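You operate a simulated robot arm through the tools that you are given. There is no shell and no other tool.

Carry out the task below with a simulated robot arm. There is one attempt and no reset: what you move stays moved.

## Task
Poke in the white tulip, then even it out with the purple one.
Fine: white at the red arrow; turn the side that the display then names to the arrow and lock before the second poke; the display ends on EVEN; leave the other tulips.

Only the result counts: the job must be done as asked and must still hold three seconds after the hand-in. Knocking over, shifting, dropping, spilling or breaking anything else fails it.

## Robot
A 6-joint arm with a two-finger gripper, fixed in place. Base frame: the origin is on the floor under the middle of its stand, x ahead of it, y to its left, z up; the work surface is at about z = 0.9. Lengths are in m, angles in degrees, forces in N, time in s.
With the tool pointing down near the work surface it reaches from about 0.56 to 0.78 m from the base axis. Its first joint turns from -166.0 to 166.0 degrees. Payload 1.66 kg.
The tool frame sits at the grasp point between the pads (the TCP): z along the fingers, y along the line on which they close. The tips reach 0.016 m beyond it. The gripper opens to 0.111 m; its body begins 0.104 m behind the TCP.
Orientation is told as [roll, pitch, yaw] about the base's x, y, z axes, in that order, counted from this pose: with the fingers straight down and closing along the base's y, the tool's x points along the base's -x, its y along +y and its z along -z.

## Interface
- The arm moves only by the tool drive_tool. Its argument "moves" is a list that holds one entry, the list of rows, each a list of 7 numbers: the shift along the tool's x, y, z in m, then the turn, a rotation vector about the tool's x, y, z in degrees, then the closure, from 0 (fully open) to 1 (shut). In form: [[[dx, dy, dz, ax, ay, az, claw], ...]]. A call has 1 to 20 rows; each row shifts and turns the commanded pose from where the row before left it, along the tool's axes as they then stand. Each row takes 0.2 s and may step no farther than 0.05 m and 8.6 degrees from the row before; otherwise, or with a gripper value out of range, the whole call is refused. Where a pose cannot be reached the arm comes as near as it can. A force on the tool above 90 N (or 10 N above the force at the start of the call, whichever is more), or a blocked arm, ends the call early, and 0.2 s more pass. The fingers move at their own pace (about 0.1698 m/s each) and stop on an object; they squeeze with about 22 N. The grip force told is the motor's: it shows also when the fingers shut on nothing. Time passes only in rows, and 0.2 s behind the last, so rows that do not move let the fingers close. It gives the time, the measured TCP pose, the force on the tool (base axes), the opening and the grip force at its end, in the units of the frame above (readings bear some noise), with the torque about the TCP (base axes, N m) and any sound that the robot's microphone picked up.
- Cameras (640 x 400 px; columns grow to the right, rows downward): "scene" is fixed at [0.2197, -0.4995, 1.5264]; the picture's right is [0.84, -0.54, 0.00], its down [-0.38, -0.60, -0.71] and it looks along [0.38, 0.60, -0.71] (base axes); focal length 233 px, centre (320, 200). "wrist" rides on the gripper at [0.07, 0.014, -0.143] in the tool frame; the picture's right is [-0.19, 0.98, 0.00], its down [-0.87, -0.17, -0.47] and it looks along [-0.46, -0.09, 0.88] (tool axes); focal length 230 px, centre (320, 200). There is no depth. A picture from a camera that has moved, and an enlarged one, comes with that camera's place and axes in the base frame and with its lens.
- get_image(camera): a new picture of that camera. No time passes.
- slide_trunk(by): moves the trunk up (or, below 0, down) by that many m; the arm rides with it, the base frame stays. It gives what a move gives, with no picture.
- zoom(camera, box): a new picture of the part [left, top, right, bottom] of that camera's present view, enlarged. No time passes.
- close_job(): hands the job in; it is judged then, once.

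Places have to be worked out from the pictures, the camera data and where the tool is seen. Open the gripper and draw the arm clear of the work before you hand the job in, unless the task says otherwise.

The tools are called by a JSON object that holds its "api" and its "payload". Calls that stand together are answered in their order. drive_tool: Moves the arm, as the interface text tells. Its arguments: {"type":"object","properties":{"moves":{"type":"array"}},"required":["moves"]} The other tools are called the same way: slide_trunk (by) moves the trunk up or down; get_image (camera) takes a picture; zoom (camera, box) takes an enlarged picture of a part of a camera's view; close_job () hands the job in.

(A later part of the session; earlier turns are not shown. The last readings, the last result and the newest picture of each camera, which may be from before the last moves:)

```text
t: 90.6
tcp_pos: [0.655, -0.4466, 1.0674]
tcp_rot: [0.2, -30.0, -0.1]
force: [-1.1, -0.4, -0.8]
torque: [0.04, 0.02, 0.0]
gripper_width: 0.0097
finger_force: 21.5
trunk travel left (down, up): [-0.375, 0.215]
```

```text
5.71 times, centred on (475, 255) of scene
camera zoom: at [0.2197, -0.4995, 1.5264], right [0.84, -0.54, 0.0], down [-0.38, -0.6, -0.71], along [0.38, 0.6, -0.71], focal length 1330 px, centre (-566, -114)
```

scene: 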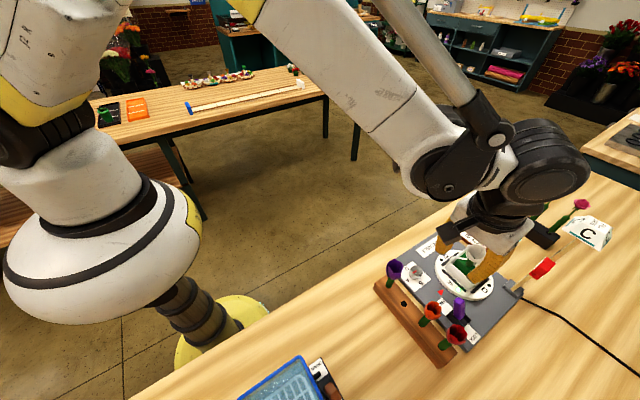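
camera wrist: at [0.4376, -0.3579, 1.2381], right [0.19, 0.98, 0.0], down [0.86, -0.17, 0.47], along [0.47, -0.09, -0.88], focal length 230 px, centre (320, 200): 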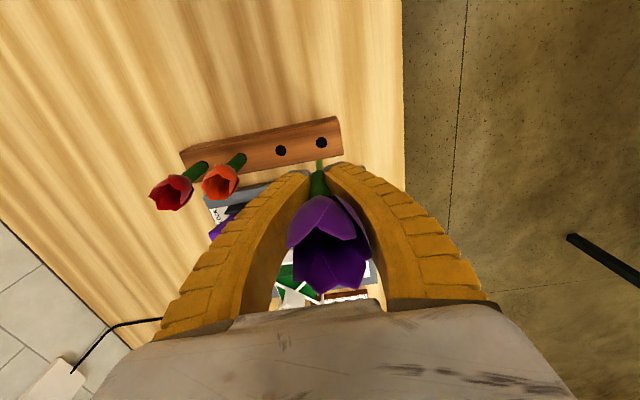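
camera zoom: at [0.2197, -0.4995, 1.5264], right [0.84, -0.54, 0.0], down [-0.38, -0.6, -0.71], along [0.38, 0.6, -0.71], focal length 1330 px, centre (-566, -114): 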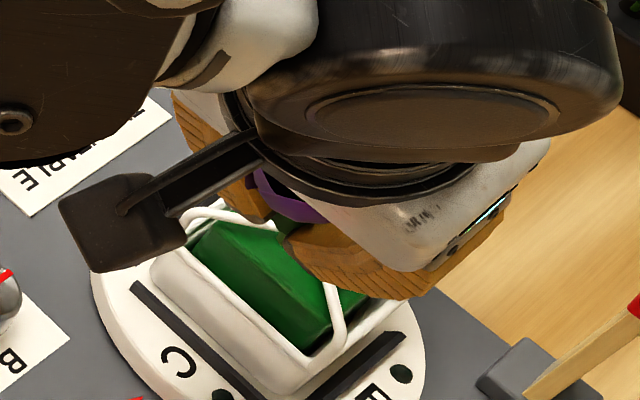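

Now at 30° with the tip heading for x≈0.701 at the foam top. I'll shift 3.5 mm in +y and advance, then push in 3 mm steps.

{"api": "drive_tool", "payload": {"moves": [[[0, 0.0035, 0.006, 0, 0, 0, 1], [0, 0, 0.006, 0, 0, 0, 1], [0, 0, 0.006, 0, 0, 0, 1], [0, 0, 0.005, 0, 0, 0, 1], [0, 0, 0.003, 0, 0, 0, 1], [0, 0, 0.003, 0, 0, 0, 1]]]}}

{"api": "zoom", "payload": {"camera": "wrist", "box": [270, 110, 370, 200]}}

```text
t: 92.0
tcp_pos: [0.6686, -0.4409, 1.042]
tcp_rot: [0.1, -30.0, -0.1]
force: [-2.7, -0.4, 11.8]
torque: [-0.02, -0.22, 0.01]
gripper_width: 0.0094
finger_force: 22.1
trunk travel left (down, up): [-0.375, 0.215]
```

```text
4.44 times, centred on (320, 155) of wrist
camera zoom: at [0.5379, -0.4285, 1.1321], right [0.17, 0.98, 0.1], down [0.51, -0.17, 0.84], along [0.84, -0.09, -0.53], focal length 1022 px, centre (320, 400)
```

zoom: 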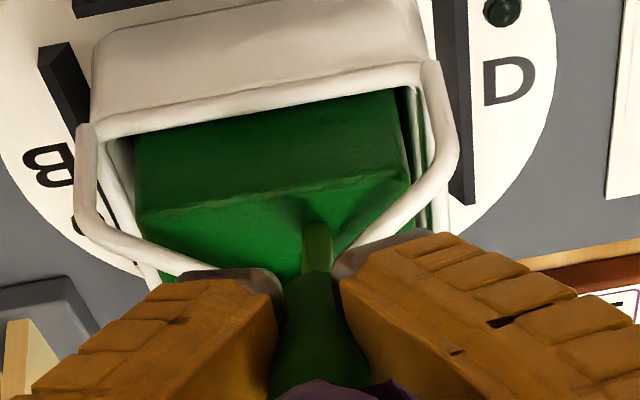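

Resistance 12 N so far without entry. I'll press 3 mm more.

{"api": "drive_tool", "payload": {"moves": [[[0, 0, 0.003, 0, 0, 0, 1]]]}}

{"api": "zoom", "payload": {"camera": "wrist", "box": [270, 110, 370, 200]}}

```text
t: 92.4
tcp_pos: [0.6699, -0.4424, 1.0425]
tcp_rot: [0.1, -30.0, -0.1]
force: [-6.0, -0.2, 16.6]
torque: [-0.05, -0.19, 0.01]
gripper_width: 0.0101
finger_force: 22.3
trunk travel left (down, up): [-0.375, 0.215]
```

```text
4.44 times, centred on (320, 155) of wrist
camera zoom: at [0.5384, -0.4289, 1.1303], right [0.16, 0.98, 0.1], down [0.51, -0.17, 0.84], along [0.84, -0.09, -0.53], focal length 1022 px, centre (320, 400)
```

zoom: 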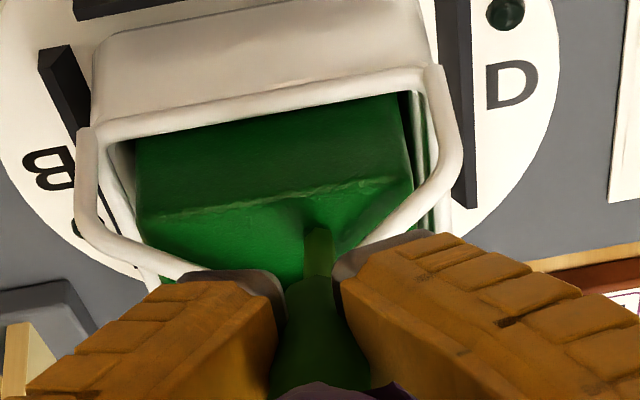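

Still no entry at 17.6 N with the grip starting to slip. The white one entered easily at the side's centre line, so I'll back off 2 cm, move to the centre line (y≈−0.449) and retry.

{"api": "drive_tool", "payload": {"moves": [[[0, 0, -0.01, 0, 0, 0, 1], [0, 0, -0.012, 0, 0, 0, 1], [0.002, -0.0055, 0, 0, 0, 0, 1]]]}}

{"api": "zoom", "payload": {"camera": "wrist", "box": [260, 90, 380, 200]}}

{"api": "zoom", "payload": {"camera": "scene", "box": [455, 240, 495, 285]}}

```text
t: 93.2
tcp_pos: [0.6589, -0.4446, 1.0559]
tcp_rot: [0.2, -29.9, -0.1]
force: [0.3, 0.2, -0.6]
torque: [0.0, -0.03, 0.01]
gripper_width: 0.01
finger_force: 21.8
trunk travel left (down, up): [-0.375, 0.215]
```

```text
3.64 times, centred on (320, 145) of wrist
camera zoom: at [0.5268, -0.4337, 1.1454], right [0.16, 0.98, 0.1], down [0.52, -0.17, 0.84], along [0.84, -0.09, -0.53], focal length 837 px, centre (320, 400)
```

zoom: 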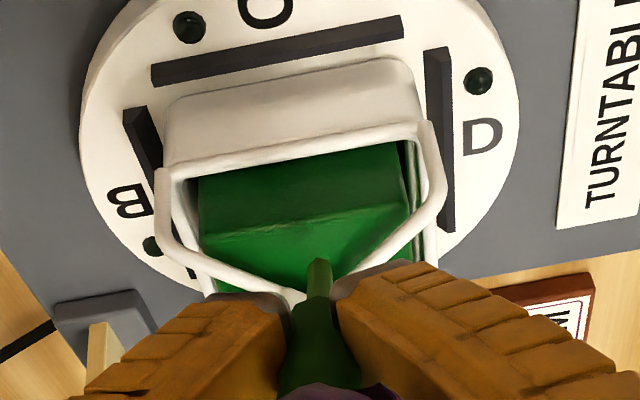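

```text
8.89 times, centred on (475, 262) of scene
camera zoom: at [0.2197, -0.4995, 1.5264], right [0.84, -0.54, 0.0], down [-0.38, -0.6, -0.71], along [0.38, 0.6, -0.71], focal length 2069 px, centre (-1058, -356)
```

zoom: 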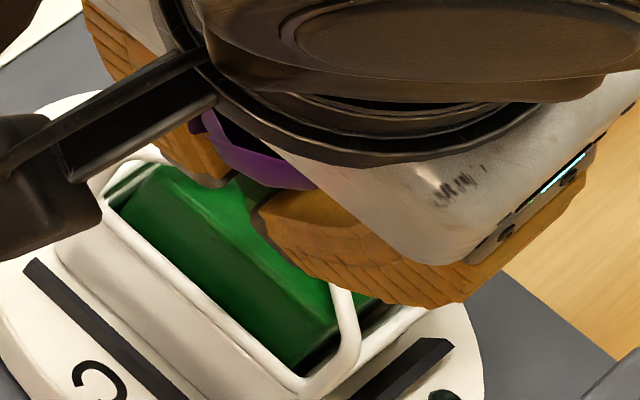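

Tip is now at about (0.690, −0.448, 1.000), on the centre line. I'll advance and press again in small steps.

{"api": "drive_tool", "payload": {"moves": [[[0, -0.001, 0.006, 0, 0, 0, 1], [0, 0, 0.006, 0, 0, 0, 1], [0, 0, 0.004, 0, 0, 0, 1], [0, 0, 0.003, 0, 0, 0, 1], [0, 0, 0.003, 0, 0, 0, 1]]]}}

{"api": "zoom", "payload": {"camera": "wrist", "box": [270, 110, 370, 200]}}

```text
t: 94.4
tcp_pos: [0.6705, -0.4482, 1.0382]
tcp_rot: [0.3, -29.9, -0.1]
force: [-0.6, 0.1, 1.4]
torque: [-0.01, 0.02, -0.03]
gripper_width: 0.0098
finger_force: 21.9
trunk travel left (down, up): [-0.375, 0.215]
```

```text
4.44 times, centred on (320, 155) of wrist
camera zoom: at [0.5392, -0.4348, 1.128], right [0.16, 0.98, 0.1], down [0.51, -0.17, 0.84], along [0.84, -0.09, -0.53], focal length 1022 px, centre (320, 400)
```

zoom: 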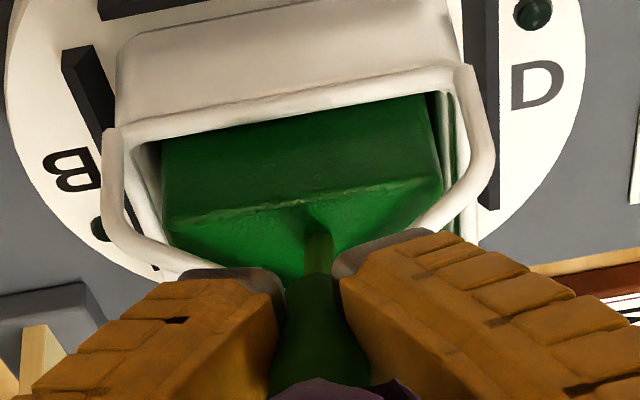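

Light contact (1.5 N). I'll continue pressing in 3 mm steps.

{"api": "drive_tool", "payload": {"moves": [[[0, 0, 0.003, 0, 0, 0, 1], [0, 0, 0.003, 0, 0, 0, 1], [0, 0, 0.003, 0, 0, 0, 1]]]}}

{"api": "zoom", "payload": {"camera": "wrist", "box": [270, 110, 370, 200]}}

```text
t: 95.2
tcp_pos: [0.6743, -0.4488, 1.0308]
tcp_rot: [0.2, -29.8, 0.0]
force: [-1.2, -0.8, 0.1]
torque: [0.03, 0.04, -0.03]
gripper_width: 0.0097
finger_force: 21.9
trunk travel left (down, up): [-0.375, 0.215]
```

```text
4.44 times, centred on (320, 155) of wrist
camera zoom: at [0.5438, -0.4358, 1.1195], right [0.16, 0.98, 0.1], down [0.51, -0.17, 0.84], along [0.84, -0.09, -0.53], focal length 1022 px, centre (320, 400)
```

zoom: 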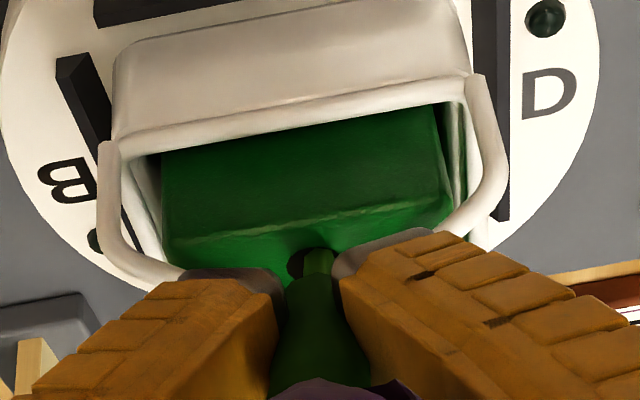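

It has entered – a hole opened around the pick. I'll shift 1 mm to centre on it and keep pushing in small steps.

{"api": "drive_tool", "payload": {"moves": [[[0, -0.001, 0.003, 0, 0, 0, 1], [0, 0, 0.003, 0, 0, 0, 1], [0, 0, 0.003, 0, 0, 0, 1]]]}}

{"api": "zoom", "payload": {"camera": "wrist", "box": [270, 110, 370, 200]}}

```text
t: 96.0
tcp_pos: [0.6799, -0.4493, 1.024]
tcp_rot: [0.1, -30.0, 0.0]
force: [-4.8, -0.5, 12.3]
torque: [-0.04, 0.12, 0.0]
gripper_width: 0.01
finger_force: 22.0
trunk travel left (down, up): [-0.375, 0.215]
```

```text
4.44 times, centred on (320, 155) of wrist
camera zoom: at [0.5481, -0.4368, 1.1123], right [0.16, 0.98, 0.1], down [0.51, -0.17, 0.84], along [0.84, -0.09, -0.53], focal length 1022 px, centre (320, 400)
```

zoom: 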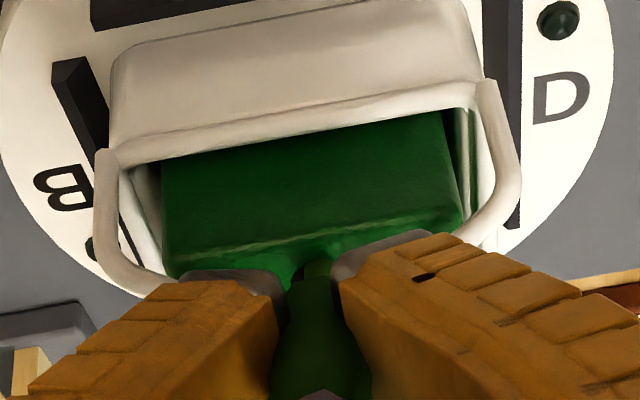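

About 1.7 cm in, 13 N. I'll push another 5 mm (fingertips still clear the wires), then re-grip higher.

{"api": "drive_tool", "payload": {"moves": [[[0, 0, 0.003, 0, 0, 0, 1], [0, 0, 0.002, 0, 0, 0, 1]]]}}

{"api": "zoom", "payload": {"camera": "wrist", "box": [270, 110, 370, 200]}}

{"api": "zoom", "payload": {"camera": "scene", "box": [440, 230, 510, 300]}}

```text
t: 96.6
tcp_pos: [0.6816, -0.4481, 1.0187]
tcp_rot: [0.1, -29.9, -0.1]
force: [-1.8, -1.5, 20.9]
torque: [-0.03, -0.18, 0.0]
gripper_width: 0.011
finger_force: 22.6
trunk travel left (down, up): [-0.375, 0.215]
```

```text
4.44 times, centred on (320, 155) of wrist
camera zoom: at [0.5493, -0.4358, 1.108], right [0.16, 0.98, 0.1], down [0.51, -0.17, 0.84], along [0.84, -0.09, -0.53], focal length 1022 px, centre (320, 400)
```

zoom: 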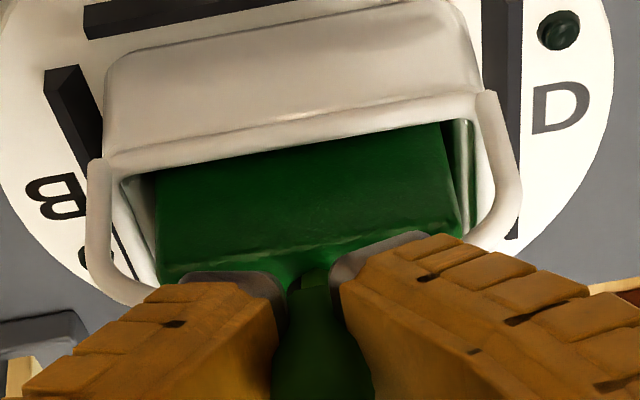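

```text
5.71 times, centred on (475, 265) of scene
camera zoom: at [0.2197, -0.4995, 1.5264], right [0.84, -0.54, 0.0], down [-0.38, -0.6, -0.71], along [0.38, 0.6, -0.71], focal length 1330 px, centre (-566, -171)
```

zoom: 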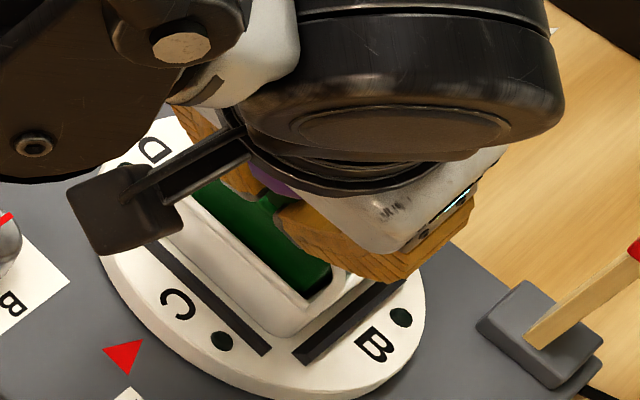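

The vertical force rose to 21 N – the fingertips are reaching the wires. I'll ease off, loosen just slightly (keeping the stem caged), slide up 18 mm along it and re-grip.

{"api": "drive_tool", "payload": {"moves": [[[0, 0, -0.002, 0, 0, 0, 1], [0, 0, 0, 0, 0, 0, 0.86], [0, 0, 0, 0, 0, 0, 0.83], [0, 0, -0.006, 0, 0, 0, 0.83], [0, 0, -0.006, 0, 0, 0, 0.83], [0, 0, -0.006, 0, 0, 0, 0.83]]]}}

{"api": "zoom", "payload": {"camera": "wrist", "box": [260, 90, 380, 230]}}

{"api": "zoom", "payload": {"camera": "scene", "box": [440, 220, 510, 290]}}

```text
t: 98.0
tcp_pos: [0.6711, -0.4476, 1.0345]
tcp_rot: [0.0, -29.9, -0.1]
force: [0.0, 0.7, -0.2]
torque: [0.02, -0.01, 0.01]
gripper_width: 0.0219
finger_force: 2.5
trunk travel left (down, up): [-0.375, 0.215]
```

```text
2.86 times, centred on (320, 160) of wrist
camera zoom: at [0.5402, -0.4362, 1.1239], right [0.16, 0.98, 0.1], down [0.51, -0.17, 0.84], along [0.84, -0.09, -0.53], focal length 657 px, centre (320, 314)
```

zoom: 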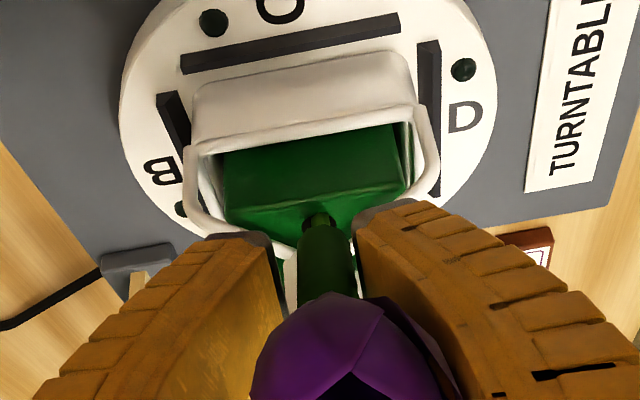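

```text
5.71 times, centred on (475, 255) of scene
camera zoom: at [0.2197, -0.4995, 1.5264], right [0.84, -0.54, 0.0], down [-0.38, -0.6, -0.71], along [0.38, 0.6, -0.71], focal length 1330 px, centre (-566, -114)
```

zoom: 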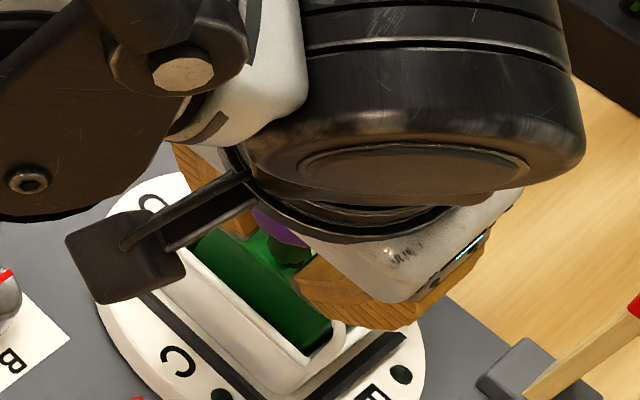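

The tulip stands on its own, well aligned, with the shoulder already near the hole. I'll close again higher on the stem and push.

{"api": "drive_tool", "payload": {"moves": [[[0, 0, 0, 0, 0, 0, 1], [0, 0, 0, 0, 0, 0, 1], [0, 0, 0.003, 0, 0, 0, 1], [0, 0, 0.003, 0, 0, 0, 1], [0, 0, 0.003, 0, 0, 0, 1]]]}}

{"api": "zoom", "payload": {"camera": "wrist", "box": [260, 90, 380, 230]}}

{"api": "zoom", "payload": {"camera": "scene", "box": [550, 190, 640, 260]}}

```text
t: 99.2
tcp_pos: [0.6746, -0.448, 1.0294]
tcp_rot: [0.1, -30.0, -0.1]
force: [-1.8, -0.3, 16.8]
torque: [0.03, -0.1, -0.06]
gripper_width: 0.0116
finger_force: 21.8
trunk travel left (down, up): [-0.375, 0.215]
```

```text
2.86 times, centred on (320, 160) of wrist
camera zoom: at [0.5435, -0.4353, 1.1179], right [0.16, 0.98, 0.1], down [0.51, -0.17, 0.84], along [0.84, -0.09, -0.53], focal length 657 px, centre (320, 314)
```

zoom: 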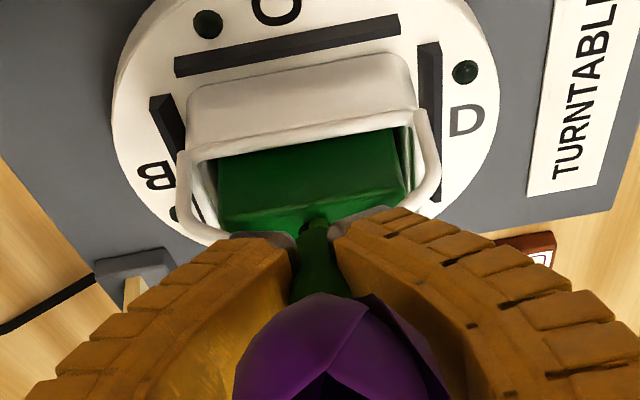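

```text
5.71 times, centred on (595, 225) of scene
camera zoom: at [0.2197, -0.4995, 1.5264], right [0.84, -0.54, 0.0], down [-0.38, -0.6, -0.71], along [0.38, 0.6, -0.71], focal length 1330 px, centre (-1251, 57)
```

zoom: 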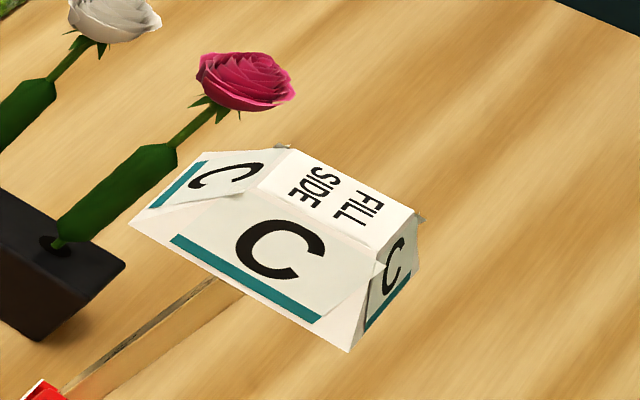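

The grip slips at ~17 N again, so – as with the white – I'll release, withdraw, and finish with a single-fingertip push on the bloom.

{"api": "drive_tool", "payload": {"moves": [[[0, 0, -0.002, 0, 0, 0, 0.9], [0, 0, 0, 0, 0, 0, 0.75], [0, 0, 0, 0, 0, 0, 0.55], [0, 0, 0, 0, 0, 0, 0.42], [0, 0, -0.02, 0, 0, 0, 0.42], [0, 0, -0.03, 0, 0, 0, 0.42], [0, 0, -0.04, 0, 0, 0, 0.42], [0, 0, -0.03, 0, 0, 0, 0.42]]]}}

{"api": "zoom", "payload": {"camera": "wrist", "box": [250, 60, 390, 230]}}

{"api": "zoom", "payload": {"camera": "scene", "box": [430, 210, 520, 300]}}

```text
t: 101.0
tcp_pos: [0.615, -0.4475, 1.1336]
tcp_rot: [0.2, -30.0, -0.1]
force: [0.6, -0.7, 0.4]
torque: [0.01, 0.0, 0.0]
gripper_width: 0.0663
finger_force: 1.2
trunk travel left (down, up): [-0.375, 0.215]
```

```text
2.35 times, centred on (320, 145) of wrist
camera zoom: at [0.4849, -0.4352, 1.2226], right [0.16, 0.98, 0.1], down [0.52, -0.17, 0.84], along [0.84, -0.09, -0.53], focal length 541 px, centre (320, 329)
```

zoom: 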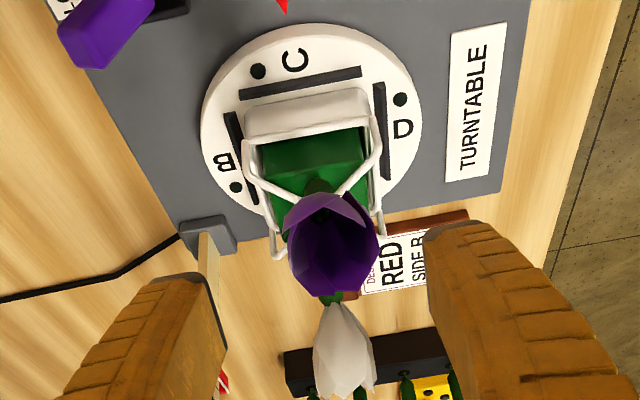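

```text
4.44 times, centred on (475, 255) of scene
camera zoom: at [0.2197, -0.4995, 1.5264], right [0.84, -0.54, 0.0], down [-0.38, -0.6, -0.71], along [0.38, 0.6, -0.71], focal length 1034 px, centre (-369, -44)
```

zoom: 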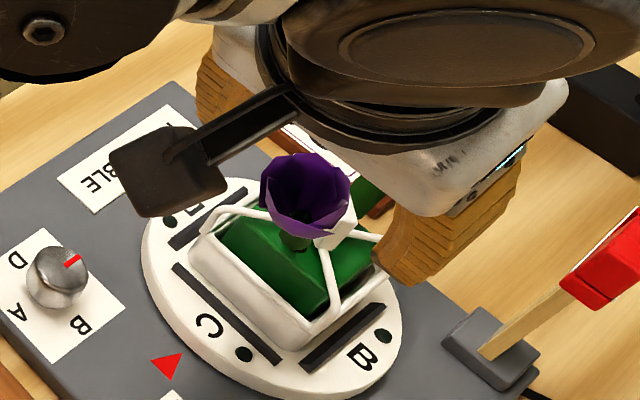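

The purple stands in the foam on its own. I'll retreat a little more, spin the tool 90°, shut the fingers, and offset 9 mm so one fingertip is centred on the bloom.

{"api": "drive_tool", "payload": {"moves": [[[0, 0, -0.03, 0, 0, 0, 0.42], [0, 0, 0, 0, 0, 8.2, 0.5], [0, 0, 0, 0, 0, 8.2, 0.6], [0, 0, 0, 0, 0, 8.2, 0.7], [0, 0, 0, 0, 0, 8.2, 0.8], [0, 0, 0, 0, 0, 8.2, 0.9], [0, 0, 0, 0, 0, 8.2, 1], [0, 0, 0, 0, 0, 8.2, 1], [0, 0, 0, 0, 0, 8.2, 1], [0, 0, 0, 0, 0, 8.2, 1], [0, 0, 0, 0, 0, 8.2, 1], [0, 0, 0, 0, 0, 8.0, 1], [0.0015, -0.009, 0.02, 0, 0, 0, 1], [0, 0, 0.02, 0, 0, 0, 1]]]}}

{"api": "zoom", "payload": {"camera": "wrist", "box": [230, 60, 390, 220]}}

{"api": "zoom", "payload": {"camera": "scene", "box": [430, 200, 520, 300]}}

```text
t: 104.0
tcp_pos: [0.6122, -0.4463, 1.1205]
tcp_rot: [29.9, 0.2, -90.0]
force: [0.0, 0.6, 0.4]
torque: [-0.02, 0.01, 0.0]
gripper_width: 0.0
finger_force: 21.7
trunk travel left (down, up): [-0.375, 0.215]
```

```text
2.50 times, centred on (310, 140) of wrist
camera zoom: at [0.5537, -0.3786, 1.2511], right [0.85, -0.19, 0.49], down [-0.38, -0.87, 0.32], along [0.36, -0.46, -0.81], focal length 575 px, centre (345, 350)
```

zoom: 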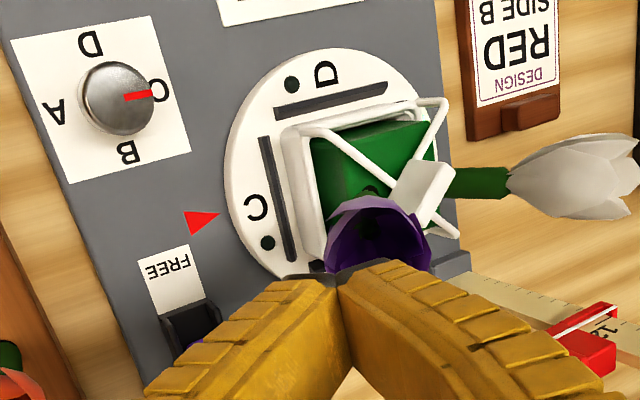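

```text
4.00 times, centred on (475, 250) of scene
camera zoom: at [0.2197, -0.4995, 1.5264], right [0.84, -0.54, 0.0], down [-0.38, -0.6, -0.71], along [0.38, 0.6, -0.71], focal length 931 px, centre (-300, 0)
```

zoom: 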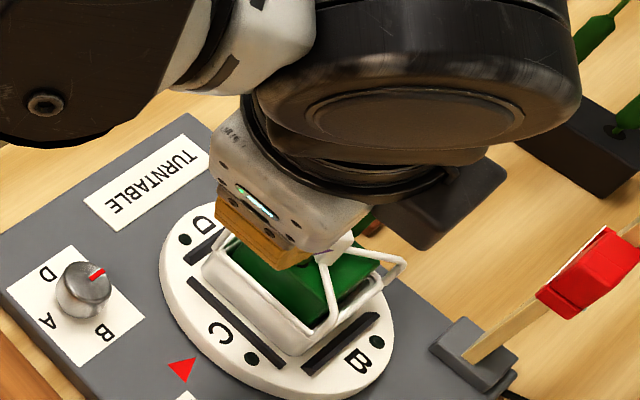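

The right-hand fingertip lines up with the bloom's centre. I'll advance to contact and push in steps.

{"api": "drive_tool", "payload": {"moves": [[[0, 0, 0.008, 0, 0, 0, 1], [0, 0, 0.008, 0, 0, 0, 1], [0, 0, 0.006, 0, 0, 0, 1], [0, 0, 0.004, 0, 0, 0, 1]]]}}

{"api": "zoom", "payload": {"camera": "wrist", "box": [230, 60, 390, 220]}}

```text
t: 105.0
tcp_pos: [0.6252, -0.4488, 1.0985]
tcp_rot: [29.9, 0.1, -89.9]
force: [0.1, 0.5, 0.4]
torque: [0.0, -0.01, 0.0]
gripper_width: 0.0001
finger_force: 22.0
trunk travel left (down, up): [-0.375, 0.215]
```

```text
2.50 times, centred on (310, 140) of wrist
camera zoom: at [0.5663, -0.3796, 1.2285], right [0.85, -0.19, 0.49], down [-0.38, -0.87, 0.32], along [0.36, -0.46, -0.81], focal length 575 px, centre (345, 350)
```

zoom: 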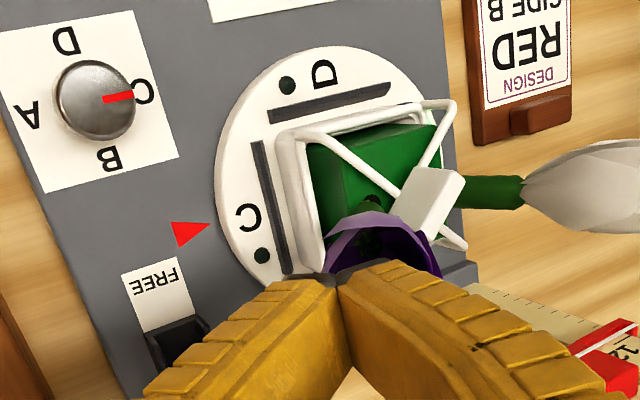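

Not yet touching; I'll continue forward in 3 mm steps.

{"api": "drive_tool", "payload": {"moves": [[[0, 0, 0.004, 0, 0, 0, 1], [0, 0, 0.003, 0, 0, 0, 1], [0, 0, 0.003, 0, 0, 0, 1], [0, 0, 0.003, 0, 0, 0, 1]]]}}

{"api": "zoom", "payload": {"camera": "wrist", "box": [230, 60, 390, 220]}}

{"api": "zoom", "payload": {"camera": "scene", "box": [550, 190, 640, 260]}}

```text
t: 106.0
tcp_pos: [0.631, -0.4462, 1.0892]
tcp_rot: [30.2, 0.1, -90.0]
force: [-9.6, -0.4, 24.2]
torque: [-0.09, -0.17, -0.07]
gripper_width: 0.006
finger_force: 21.8
trunk travel left (down, up): [-0.375, 0.215]
```

```text
2.50 times, centred on (310, 140) of wrist
camera zoom: at [0.5712, -0.3773, 1.2191], right [0.85, -0.19, 0.49], down [-0.38, -0.87, 0.32], along [0.36, -0.46, -0.81], focal length 575 px, centre (345, 350)
```

zoom: 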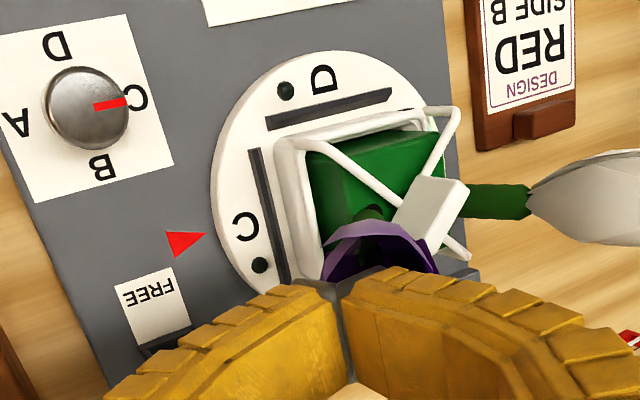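

```text
5.71 times, centred on (595, 225) of scene
camera zoom: at [0.2197, -0.4995, 1.5264], right [0.84, -0.54, 0.0], down [-0.38, -0.6, -0.71], along [0.38, 0.6, -0.71], focal length 1330 px, centre (-1251, 57)
```

zoom: 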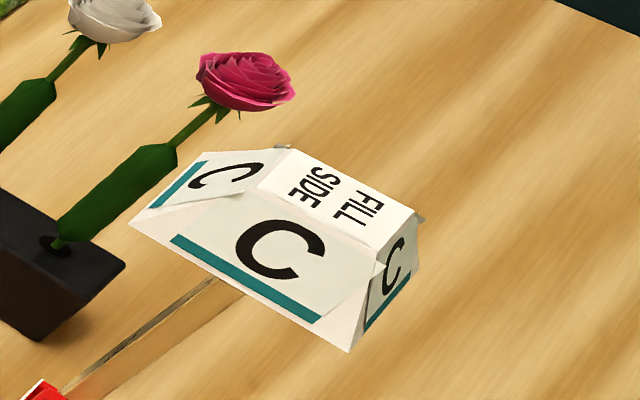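

26 N now without registering. I'll press 3 mm more and see whether it still advances.

{"api": "drive_tool", "payload": {"moves": [[[0, 0, 0.002, 0, 0, 0, 1], [0, 0, 0.002, 0, 0, 0, 1]]]}}

{"api": "zoom", "payload": {"camera": "wrist", "box": [230, 60, 390, 220]}}

```text
t: 106.6
tcp_pos: [0.6335, -0.4468, 1.086]
tcp_rot: [30.1, 0.1, -90.0]
force: [-8.3, -0.5, 26.6]
torque: [-0.13, -0.27, -0.06]
gripper_width: 0.0068
finger_force: 22.0
trunk travel left (down, up): [-0.375, 0.215]
```

```text
2.50 times, centred on (310, 140) of wrist
camera zoom: at [0.5733, -0.3783, 1.2161], right [0.85, -0.19, 0.49], down [-0.38, -0.87, 0.32], along [0.36, -0.46, -0.81], focal length 575 px, centre (345, 350)
```

zoom: 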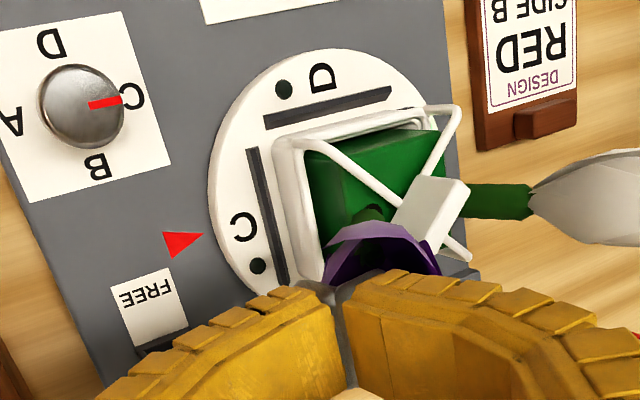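

It advanced 4 mm at ~27 N, so it is still moving. I'll continue and check the display.

{"api": "drive_tool", "payload": {"moves": [[[0, 0, 0.002, 0, 0, 0, 1], [0, 0, 0.002, 0, 0, 0, 1]]]}}

{"api": "zoom", "payload": {"camera": "wrist", "box": [230, 60, 390, 220]}}

{"api": "zoom", "payload": {"camera": "scene", "box": [550, 190, 640, 260]}}

```text
t: 107.2
tcp_pos: [0.6337, -0.4466, 1.083]
tcp_rot: [30.1, 0.1, -89.9]
force: [-8.6, -0.5, 25.7]
torque: [-0.11, -0.23, -0.06]
gripper_width: 0.0081
finger_force: 21.9
trunk travel left (down, up): [-0.375, 0.215]
```

```text
2.50 times, centred on (310, 140) of wrist
camera zoom: at [0.574, -0.3785, 1.2126], right [0.85, -0.19, 0.49], down [-0.38, -0.87, 0.32], along [0.36, -0.46, -0.81], focal length 575 px, centre (345, 350)
```

zoom: 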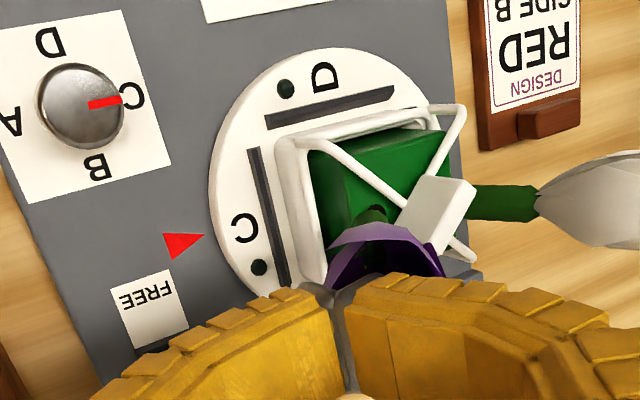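

```text
5.71 times, centred on (595, 225) of scene
camera zoom: at [0.2197, -0.4995, 1.5264], right [0.84, -0.54, 0.0], down [-0.38, -0.6, -0.71], along [0.38, 0.6, -0.71], focal length 1330 px, centre (-1251, 57)
```

zoom: 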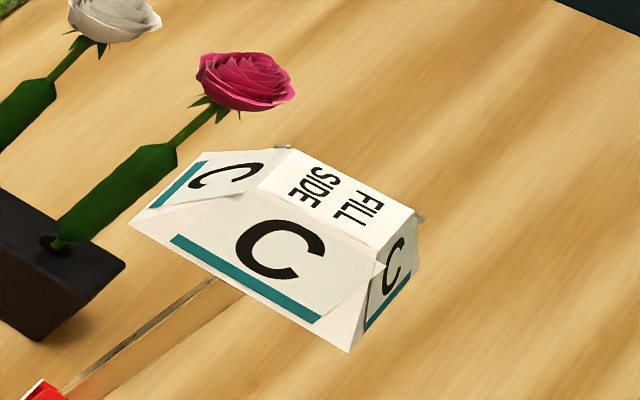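

I'll zoom on the stem entry to see how much pick remains.

{"api": "zoom", "payload": {"camera": "wrist", "box": [300, 100, 370, 170]}}

{"api": "zoom", "payload": {"camera": "scene", "box": [445, 230, 505, 290]}}

```text
5.71 times, centred on (335, 135) of wrist
camera zoom: at [0.574, -0.3785, 1.2126], right [0.85, -0.19, 0.49], down [-0.38, -0.87, 0.32], along [0.36, -0.46, -0.81], focal length 1315 px, centre (234, 571)
```

zoom: 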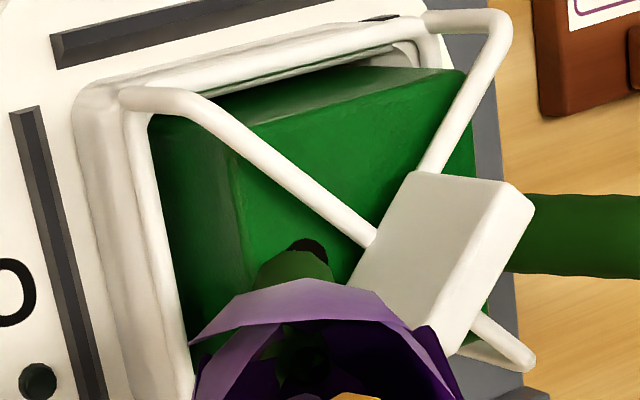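

```text
6.67 times, centred on (475, 260) of scene
camera zoom: at [0.2197, -0.4995, 1.5264], right [0.84, -0.54, 0.0], down [-0.38, -0.6, -0.71], along [0.38, 0.6, -0.71], focal length 1552 px, centre (-713, -200)
```

zoom: 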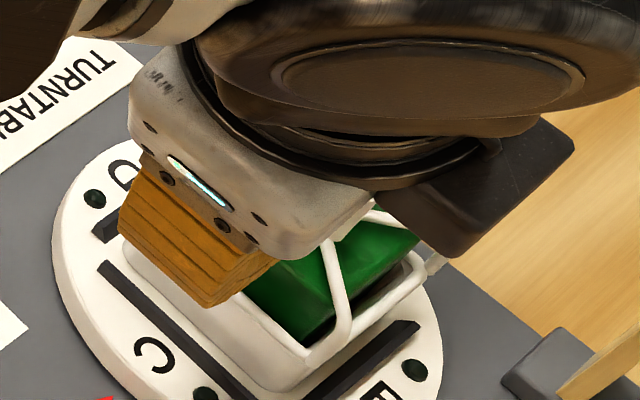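

The shoulder is practically at the hole. I'll push another 4 mm.

{"api": "drive_tool", "payload": {"moves": [[[0, 0, 0.002, 0, 0, 0, 1], [0, 0, 0.002, 0, 0, 0, 1]]]}}

{"api": "zoom", "payload": {"camera": "wrist", "box": [270, 90, 370, 190]}}

{"api": "zoom", "payload": {"camera": "scene", "box": [550, 190, 640, 260]}}

```text
t: 107.8
tcp_pos: [0.6372, -0.448, 1.0778]
tcp_rot: [30.0, 0.0, -90.0]
force: [-8.2, 0.0, 25.5]
torque: [-0.03, -0.18, -0.01]
gripper_width: 0.0101
finger_force: 21.6
trunk travel left (down, up): [-0.375, 0.215]
```

```text
4.00 times, centred on (320, 140) of wrist
camera zoom: at [0.5764, -0.3779, 1.2082], right [0.85, -0.19, 0.49], down [-0.38, -0.87, 0.32], along [0.36, -0.46, -0.81], focal length 920 px, centre (320, 440)
```

zoom: 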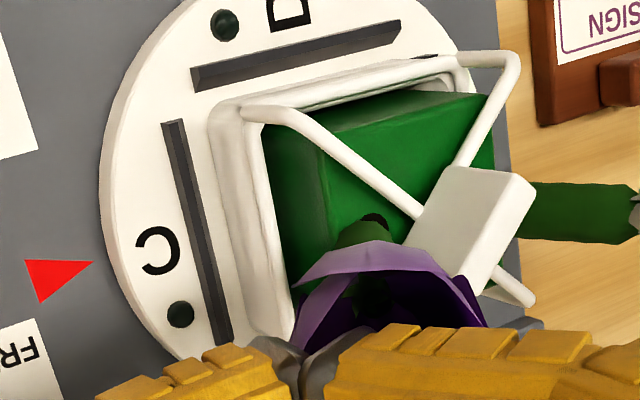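

```text
5.71 times, centred on (595, 225) of scene
camera zoom: at [0.2197, -0.4995, 1.5264], right [0.84, -0.54, 0.0], down [-0.38, -0.6, -0.71], along [0.38, 0.6, -0.71], focal length 1330 px, centre (-1251, 57)
```

zoom: 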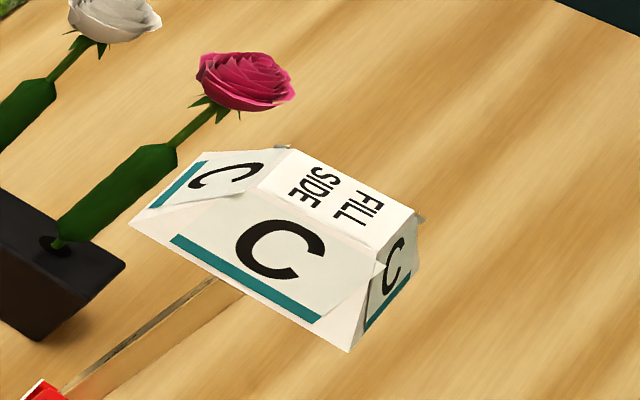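

The fingertips are just being wedged apart by the bloom's domed rim, so this isn't transferring well. I'll back off, take a profile view to measure the depth, and then press with the flat side of the closed fingers instead.

{"api": "drive_tool", "payload": {"moves": [[[0, 0, -0.01, 0, 0, 0, 1], [0, 0, -0.03, 0, 0, 0, 1], [0, 0, -0.04, 0, 0, 0, 1], [0.03, 0, -0.03, 7.5, 0, 0, 1], [0.04, 0.01, 0, 7.5, 0, 0, 1], [0.04, 0.02, 0, 7.5, 0, 0, 1], [0.03, 0.03, 0, 7.5, 0, 0, 1], [0, 0.03, 0, 0, 0, 0, 1]]]}}

{"api": "get_image", "payload": {"camera": "wrist"}}

{"api": "zoom", "payload": {"camera": "scene", "box": [430, 210, 540, 310]}}

```text
t: 109.6
tcp_pos: [0.6725, -0.3072, 1.1853]
tcp_rot: [-0.2, 0.1, -90.0]
force: [-1.0, -0.8, 0.8]
torque: [0.02, 0.05, 0.0]
gripper_width: 0.0
finger_force: 22.3
trunk travel left (down, up): [-0.375, 0.215]
```

```text
taken
camera wrist: at [0.6863, -0.2377, 1.3281], right [0.98, -0.19, 0.0], down [-0.17, -0.87, 0.47], along [-0.09, -0.46, -0.88], focal length 230 px, centre (320, 200)
```

wrist: 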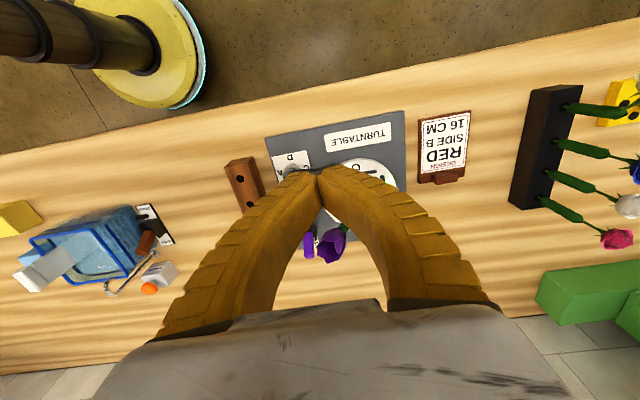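

```text
4.00 times, centred on (485, 260) of scene
camera zoom: at [0.2197, -0.4995, 1.5264], right [0.84, -0.54, 0.0], down [-0.38, -0.6, -0.71], along [0.38, 0.6, -0.71], focal length 931 px, centre (-340, -40)
```

zoom: 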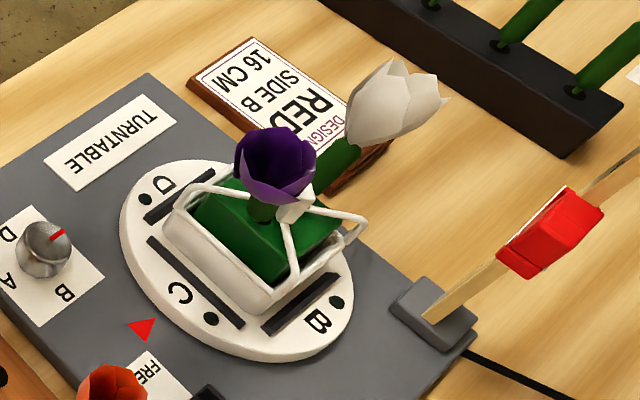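

Purple is standing at C. I'll open the fingers for visibility and tilt for the profile view.

{"api": "drive_tool", "payload": {"moves": [[[0, 0, 0, 0, -8.4, 0, 0.8], [0, 0, 0, 0, -8.4, 0, 0.6], [0, 0, 0, 0, -8.4, 0, 0.4], [0, 0, 0, 0, -8.4, 0, 0.3], [0, 0, 0, 0, -8.4, 0, 0.3], [0, 0, 0, 0, -8, 0, 0.3], [0.028, 0, 0.025, 0, 0, 0, 0.3], [0.028, 0, 0.025, 0, 0, 0, 0.3], [0.022, 0, 0.025, 0, 0, 0, 0.3]]]}}

{"api": "get_image", "payload": {"camera": "wrist"}}

{"api": "zoom", "payload": {"camera": "wrist", "box": [280, 80, 420, 250]}}

{"api": "zoom", "payload": {"camera": "wrist", "box": [305, 100, 375, 180]}}

```text
t: 111.6
tcp_pos: [0.6701, -0.3171, 1.0735]
tcp_rot: [-0.2, -50.0, -89.9]
force: [-0.4, 0.3, -0.7]
torque: [0.0, 0.02, -0.02]
gripper_width: 0.0791
finger_force: 0.7
trunk travel left (down, up): [-0.375, 0.215]
```

```text
taken
camera wrist: at [0.6833, -0.1635, 1.1125], right [0.98, -0.12, 0.14], down [-0.17, -0.2, 0.97], along [-0.09, -0.97, -0.21], focal length 230 px, centre (320, 200)
```

wrist: 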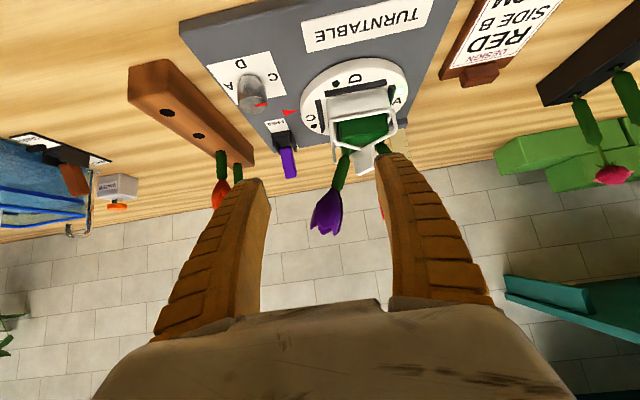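

```text
2.35 times, centred on (350, 165) of wrist
camera zoom: at [0.6833, -0.1635, 1.1125], right [0.98, -0.12, 0.14], down [-0.17, -0.2, 0.97], along [-0.09, -0.97, -0.21], focal length 541 px, centre (249, 282)
```

zoom: 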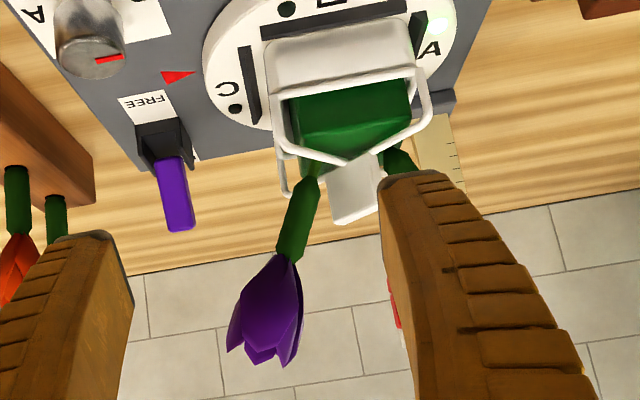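

```text
5.00 times, centred on (340, 140) of wrist
camera zoom: at [0.6833, -0.1635, 1.1125], right [0.98, -0.12, 0.14], down [-0.17, -0.2, 0.97], along [-0.09, -0.97, -0.21], focal length 1150 px, centre (220, 500)
```

zoom: 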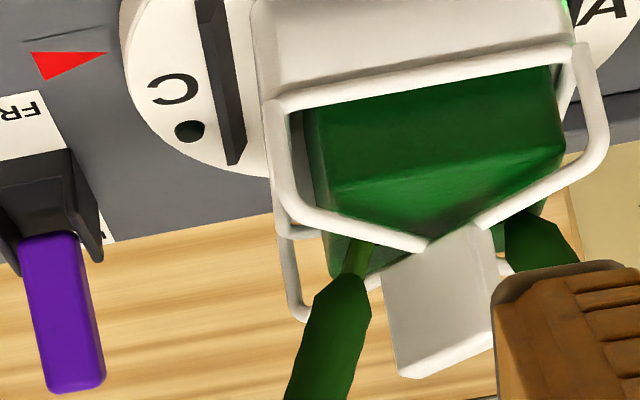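

About 1.1 cm of pick is still out, and the stem now leans only ~26°; the earlier torque readings suggest the channel is steeper than my 30° push. I'll re-grip the stem and use the torque reading to find the free direction. First: back up, level, and turn the tool.

{"api": "drive_tool", "payload": {"moves": [[[-0.03, 0, -0.025, 0, 0, 0, 0.45], [-0.03, 0, -0.025, 0, 0, 0, 0.45], [-0.025, 0, -0.025, 0, 8.4, 0, 0.45], [0, 0, 0, 0, 8.4, 0, 0.45], [0, 0, 0, 0, 8.4, 0, 0.45], [0, 0, 0, 0, 8.4, 0, 0.45], [0, 0, 0, 0, 8.4, 0, 0.45], [0, 0, 0, 0, 8.0, 0, 0.45], [0, 0, 0, 0, 0, -8.2, 0.45], [0, 0, 0, 0, 0, -8.2, 0.45], [0, 0, 0, 0, 0, -8.2, 0.45], [0, 0, 0, 0, 0, -8.2, 0.45], [0, 0, 0, 0, 0, -8.2, 0.45], [0, 0, 0, 0, 0, -8.2, 0.45], [0, 0, 0, 0, 0, -8.2, 0.45], [0, 0, 0, 0, 0, -8.2, 0.45], [0, 0, 0, 0, 0, -8.2, 0.45], [0, 0, 0, 0, 0, -8.2, 0.45], [0, 0, 0, 0, 0, -8.0, 0.45]]]}}

{"api": "get_image", "payload": {"camera": "scene"}}

```text
t: 115.6
tcp_pos: [0.6727, -0.3125, 1.1901]
tcp_rot: [0.1, 0.1, 0.2]
force: [0.0, 0.4, 0.1]
torque: [-0.04, 0.0, 0.06]
gripper_width: 0.063
finger_force: 1.3
trunk travel left (down, up): [-0.375, 0.215]
```

```text
taken
```

scene: 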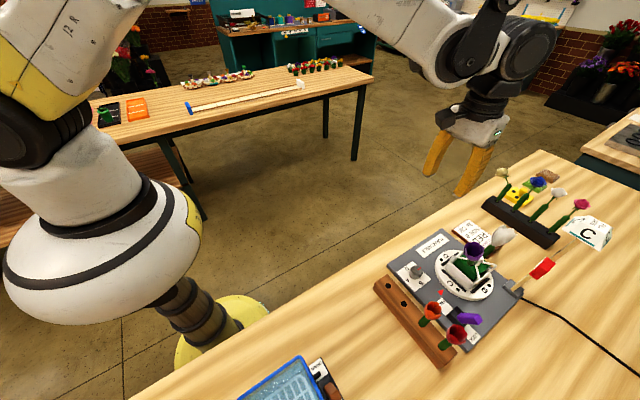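

Everything else is undisturbed. I'll move over the purple tulip and tilt the tool to its present 26° lean.

{"api": "drive_tool", "payload": {"moves": [[[0.017, -0.045, 0, 0, 0, 0, 0.45], [0.017, -0.045, 0, 0, 0, 0, 0.45], [0.016, -0.045, 0, 0, 0, 0, 0.45], [0, 0, 0, 0, -8.6, 0, 0.45], [0, 0, 0, 0, -8.6, 0, 0.45], [0, 0, 0, 0, -8.6, 0, 0.45]]]}}

{"api": "get_image", "payload": {"camera": "wrist"}}

{"api": "zoom", "payload": {"camera": "wrist", "box": [250, 80, 390, 240]}}

```text
t: 117.0
tcp_pos: [0.621, -0.448, 1.1904]
tcp_rot: [0.1, -25.9, 0.0]
force: [-0.3, 0.3, 0.0]
torque: [-0.04, -0.04, 0.0]
gripper_width: 0.0629
finger_force: 1.2
trunk travel left (down, up): [-0.375, 0.215]
```

```text
taken
camera wrist: at [0.4963, -0.4351, 1.2884], right [0.17, 0.98, 0.08], down [0.57, -0.17, 0.8], along [0.8, -0.09, -0.59], focal length 230 px, centre (320, 200)
```

wrist: 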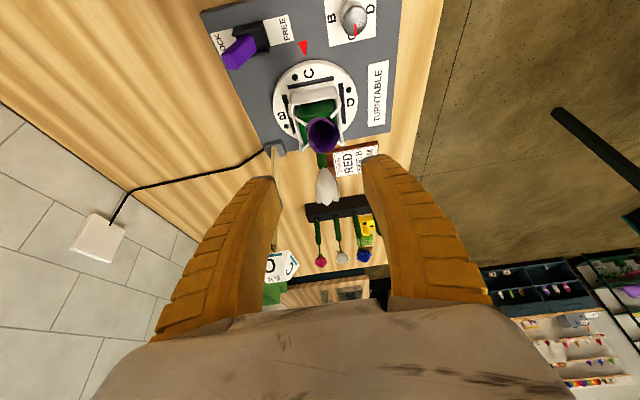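

```text
2.50 times, centred on (320, 160) of wrist
camera zoom: at [0.4963, -0.4351, 1.2884], right [0.17, 0.98, 0.08], down [0.57, -0.17, 0.8], along [0.8, -0.09, -0.59], focal length 575 px, centre (320, 300)
```

zoom: 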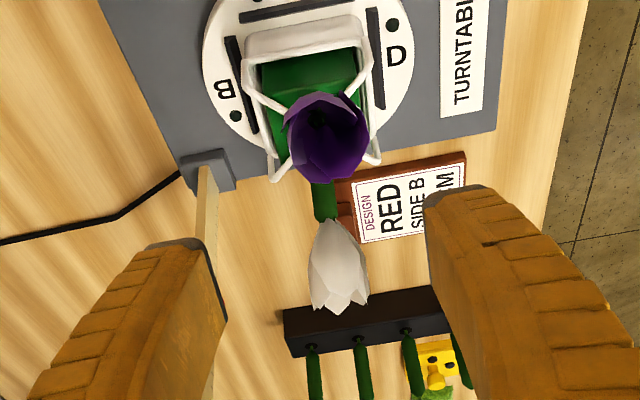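

Purple's neck is at about (0.677, −0.447, 1.040). I'll shift onto its axis and approach along it with the fingers open 6 cm around the bloom.

{"api": "drive_tool", "payload": {"moves": [[[0.0156, 0.0005, 0.02, 0, 0, 0, 0.45], [0, 0, 0.04, 0, 0, 0, 0.45], [0, 0, 0.035, 0, 0, 0, 0.45], [0, 0, 0.025, 0, 0, 0, 0.45]]]}}

{"api": "zoom", "payload": {"camera": "wrist", "box": [240, 80, 400, 250]}}

{"api": "zoom", "payload": {"camera": "scene", "box": [430, 210, 520, 300]}}

```text
t: 118.0
tcp_pos: [0.6622, -0.4452, 1.0731]
tcp_rot: [0.3, -25.7, 0.0]
force: [1.1, 0.1, 0.1]
torque: [0.01, 0.03, 0.0]
gripper_width: 0.063
finger_force: 1.0
trunk travel left (down, up): [-0.375, 0.215]
```

```text
2.35 times, centred on (320, 165) of wrist
camera zoom: at [0.5376, -0.4333, 1.1719], right [0.17, 0.98, 0.09], down [0.58, -0.17, 0.8], along [0.8, -0.09, -0.59], focal length 541 px, centre (320, 282)
```

zoom: 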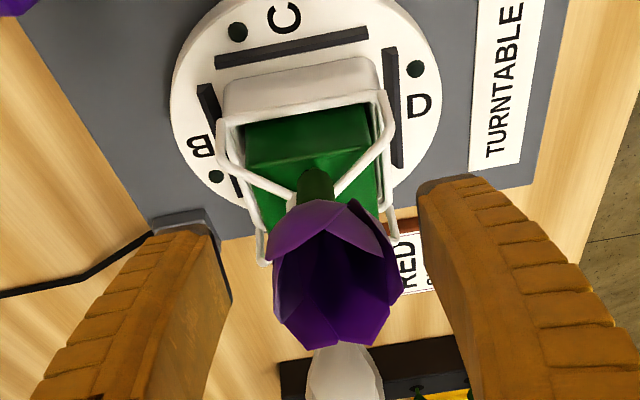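

```text
4.44 times, centred on (475, 255) of scene
camera zoom: at [0.2197, -0.4995, 1.5264], right [0.84, -0.54, 0.0], down [-0.38, -0.6, -0.71], along [0.38, 0.6, -0.71], focal length 1034 px, centre (-369, -44)
```

zoom: 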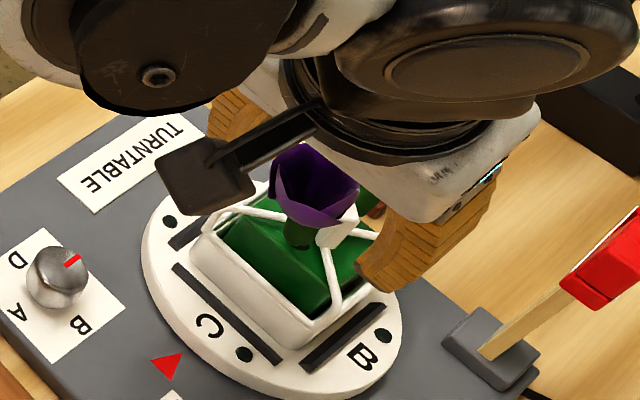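

Well centred around the bloom. I'll advance 5 cm to the neck and close on the stem.

{"api": "drive_tool", "payload": {"moves": [[[0, -0.001, 0.02, 0, 0, 0, 0.45], [0, 0, 0.02, 0, 0, 0, 0.45], [0, 0, 0.01, 0, 0, 0, 0.45], [0, 0, 0, 0, 0, 0, 0.7], [0, 0, 0, 0, 0, 0, 0.85], [0, 0, 0, 0, 0, 0, 1], [0, 0, 0, 0, 0, 0, 1]]]}}

{"api": "zoom", "payload": {"camera": "wrist", "box": [260, 90, 380, 230]}}

```text
t: 119.6
tcp_pos: [0.6827, -0.4462, 1.0304]
tcp_rot: [0.2, -25.7, 0.0]
force: [1.7, -0.5, 0.7]
torque: [0.01, -0.02, 0.0]
gripper_width: 0.0089
finger_force: 21.9
trunk travel left (down, up): [-0.375, 0.215]
```

```text
2.86 times, centred on (320, 160) of wrist
camera zoom: at [0.5581, -0.4332, 1.1276], right [0.17, 0.98, 0.08], down [0.58, -0.17, 0.8], along [0.8, -0.09, -0.59], focal length 657 px, centre (320, 314)
```

zoom: 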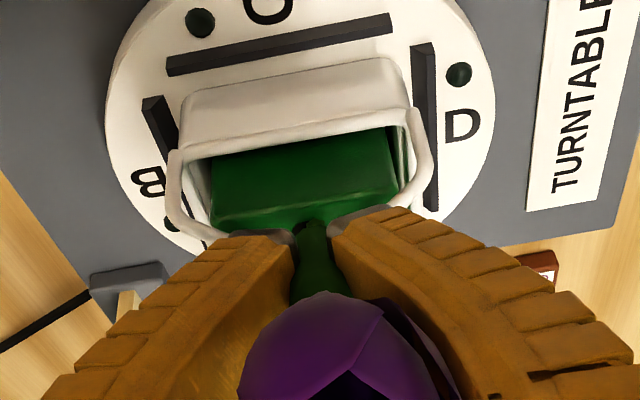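

Re-gripped with almost no residual load, so I'm aligned with the stem. I'll pivot about the hole by 5° toward upright and read the torque.

{"api": "drive_tool", "payload": {"moves": [[[-0.0016, 0, 0, 0, 2.5, 0, 1], [-0.0016, 0, 0, 0, 2.5, 0, 1], [0, 0, 0, 0, 0, 0, 1]]]}}

```text
t: 120.4
tcp_pos: [0.6848, -0.4473, 1.0298]
tcp_rot: [0.1, -20.6, -0.2]
force: [1.8, -0.3, 2.3]
torque: [0.03, -0.14, 0.06]
gripper_width: 0.0089
finger_force: 22.4
trunk travel left (down, up): [-0.375, 0.215]
```

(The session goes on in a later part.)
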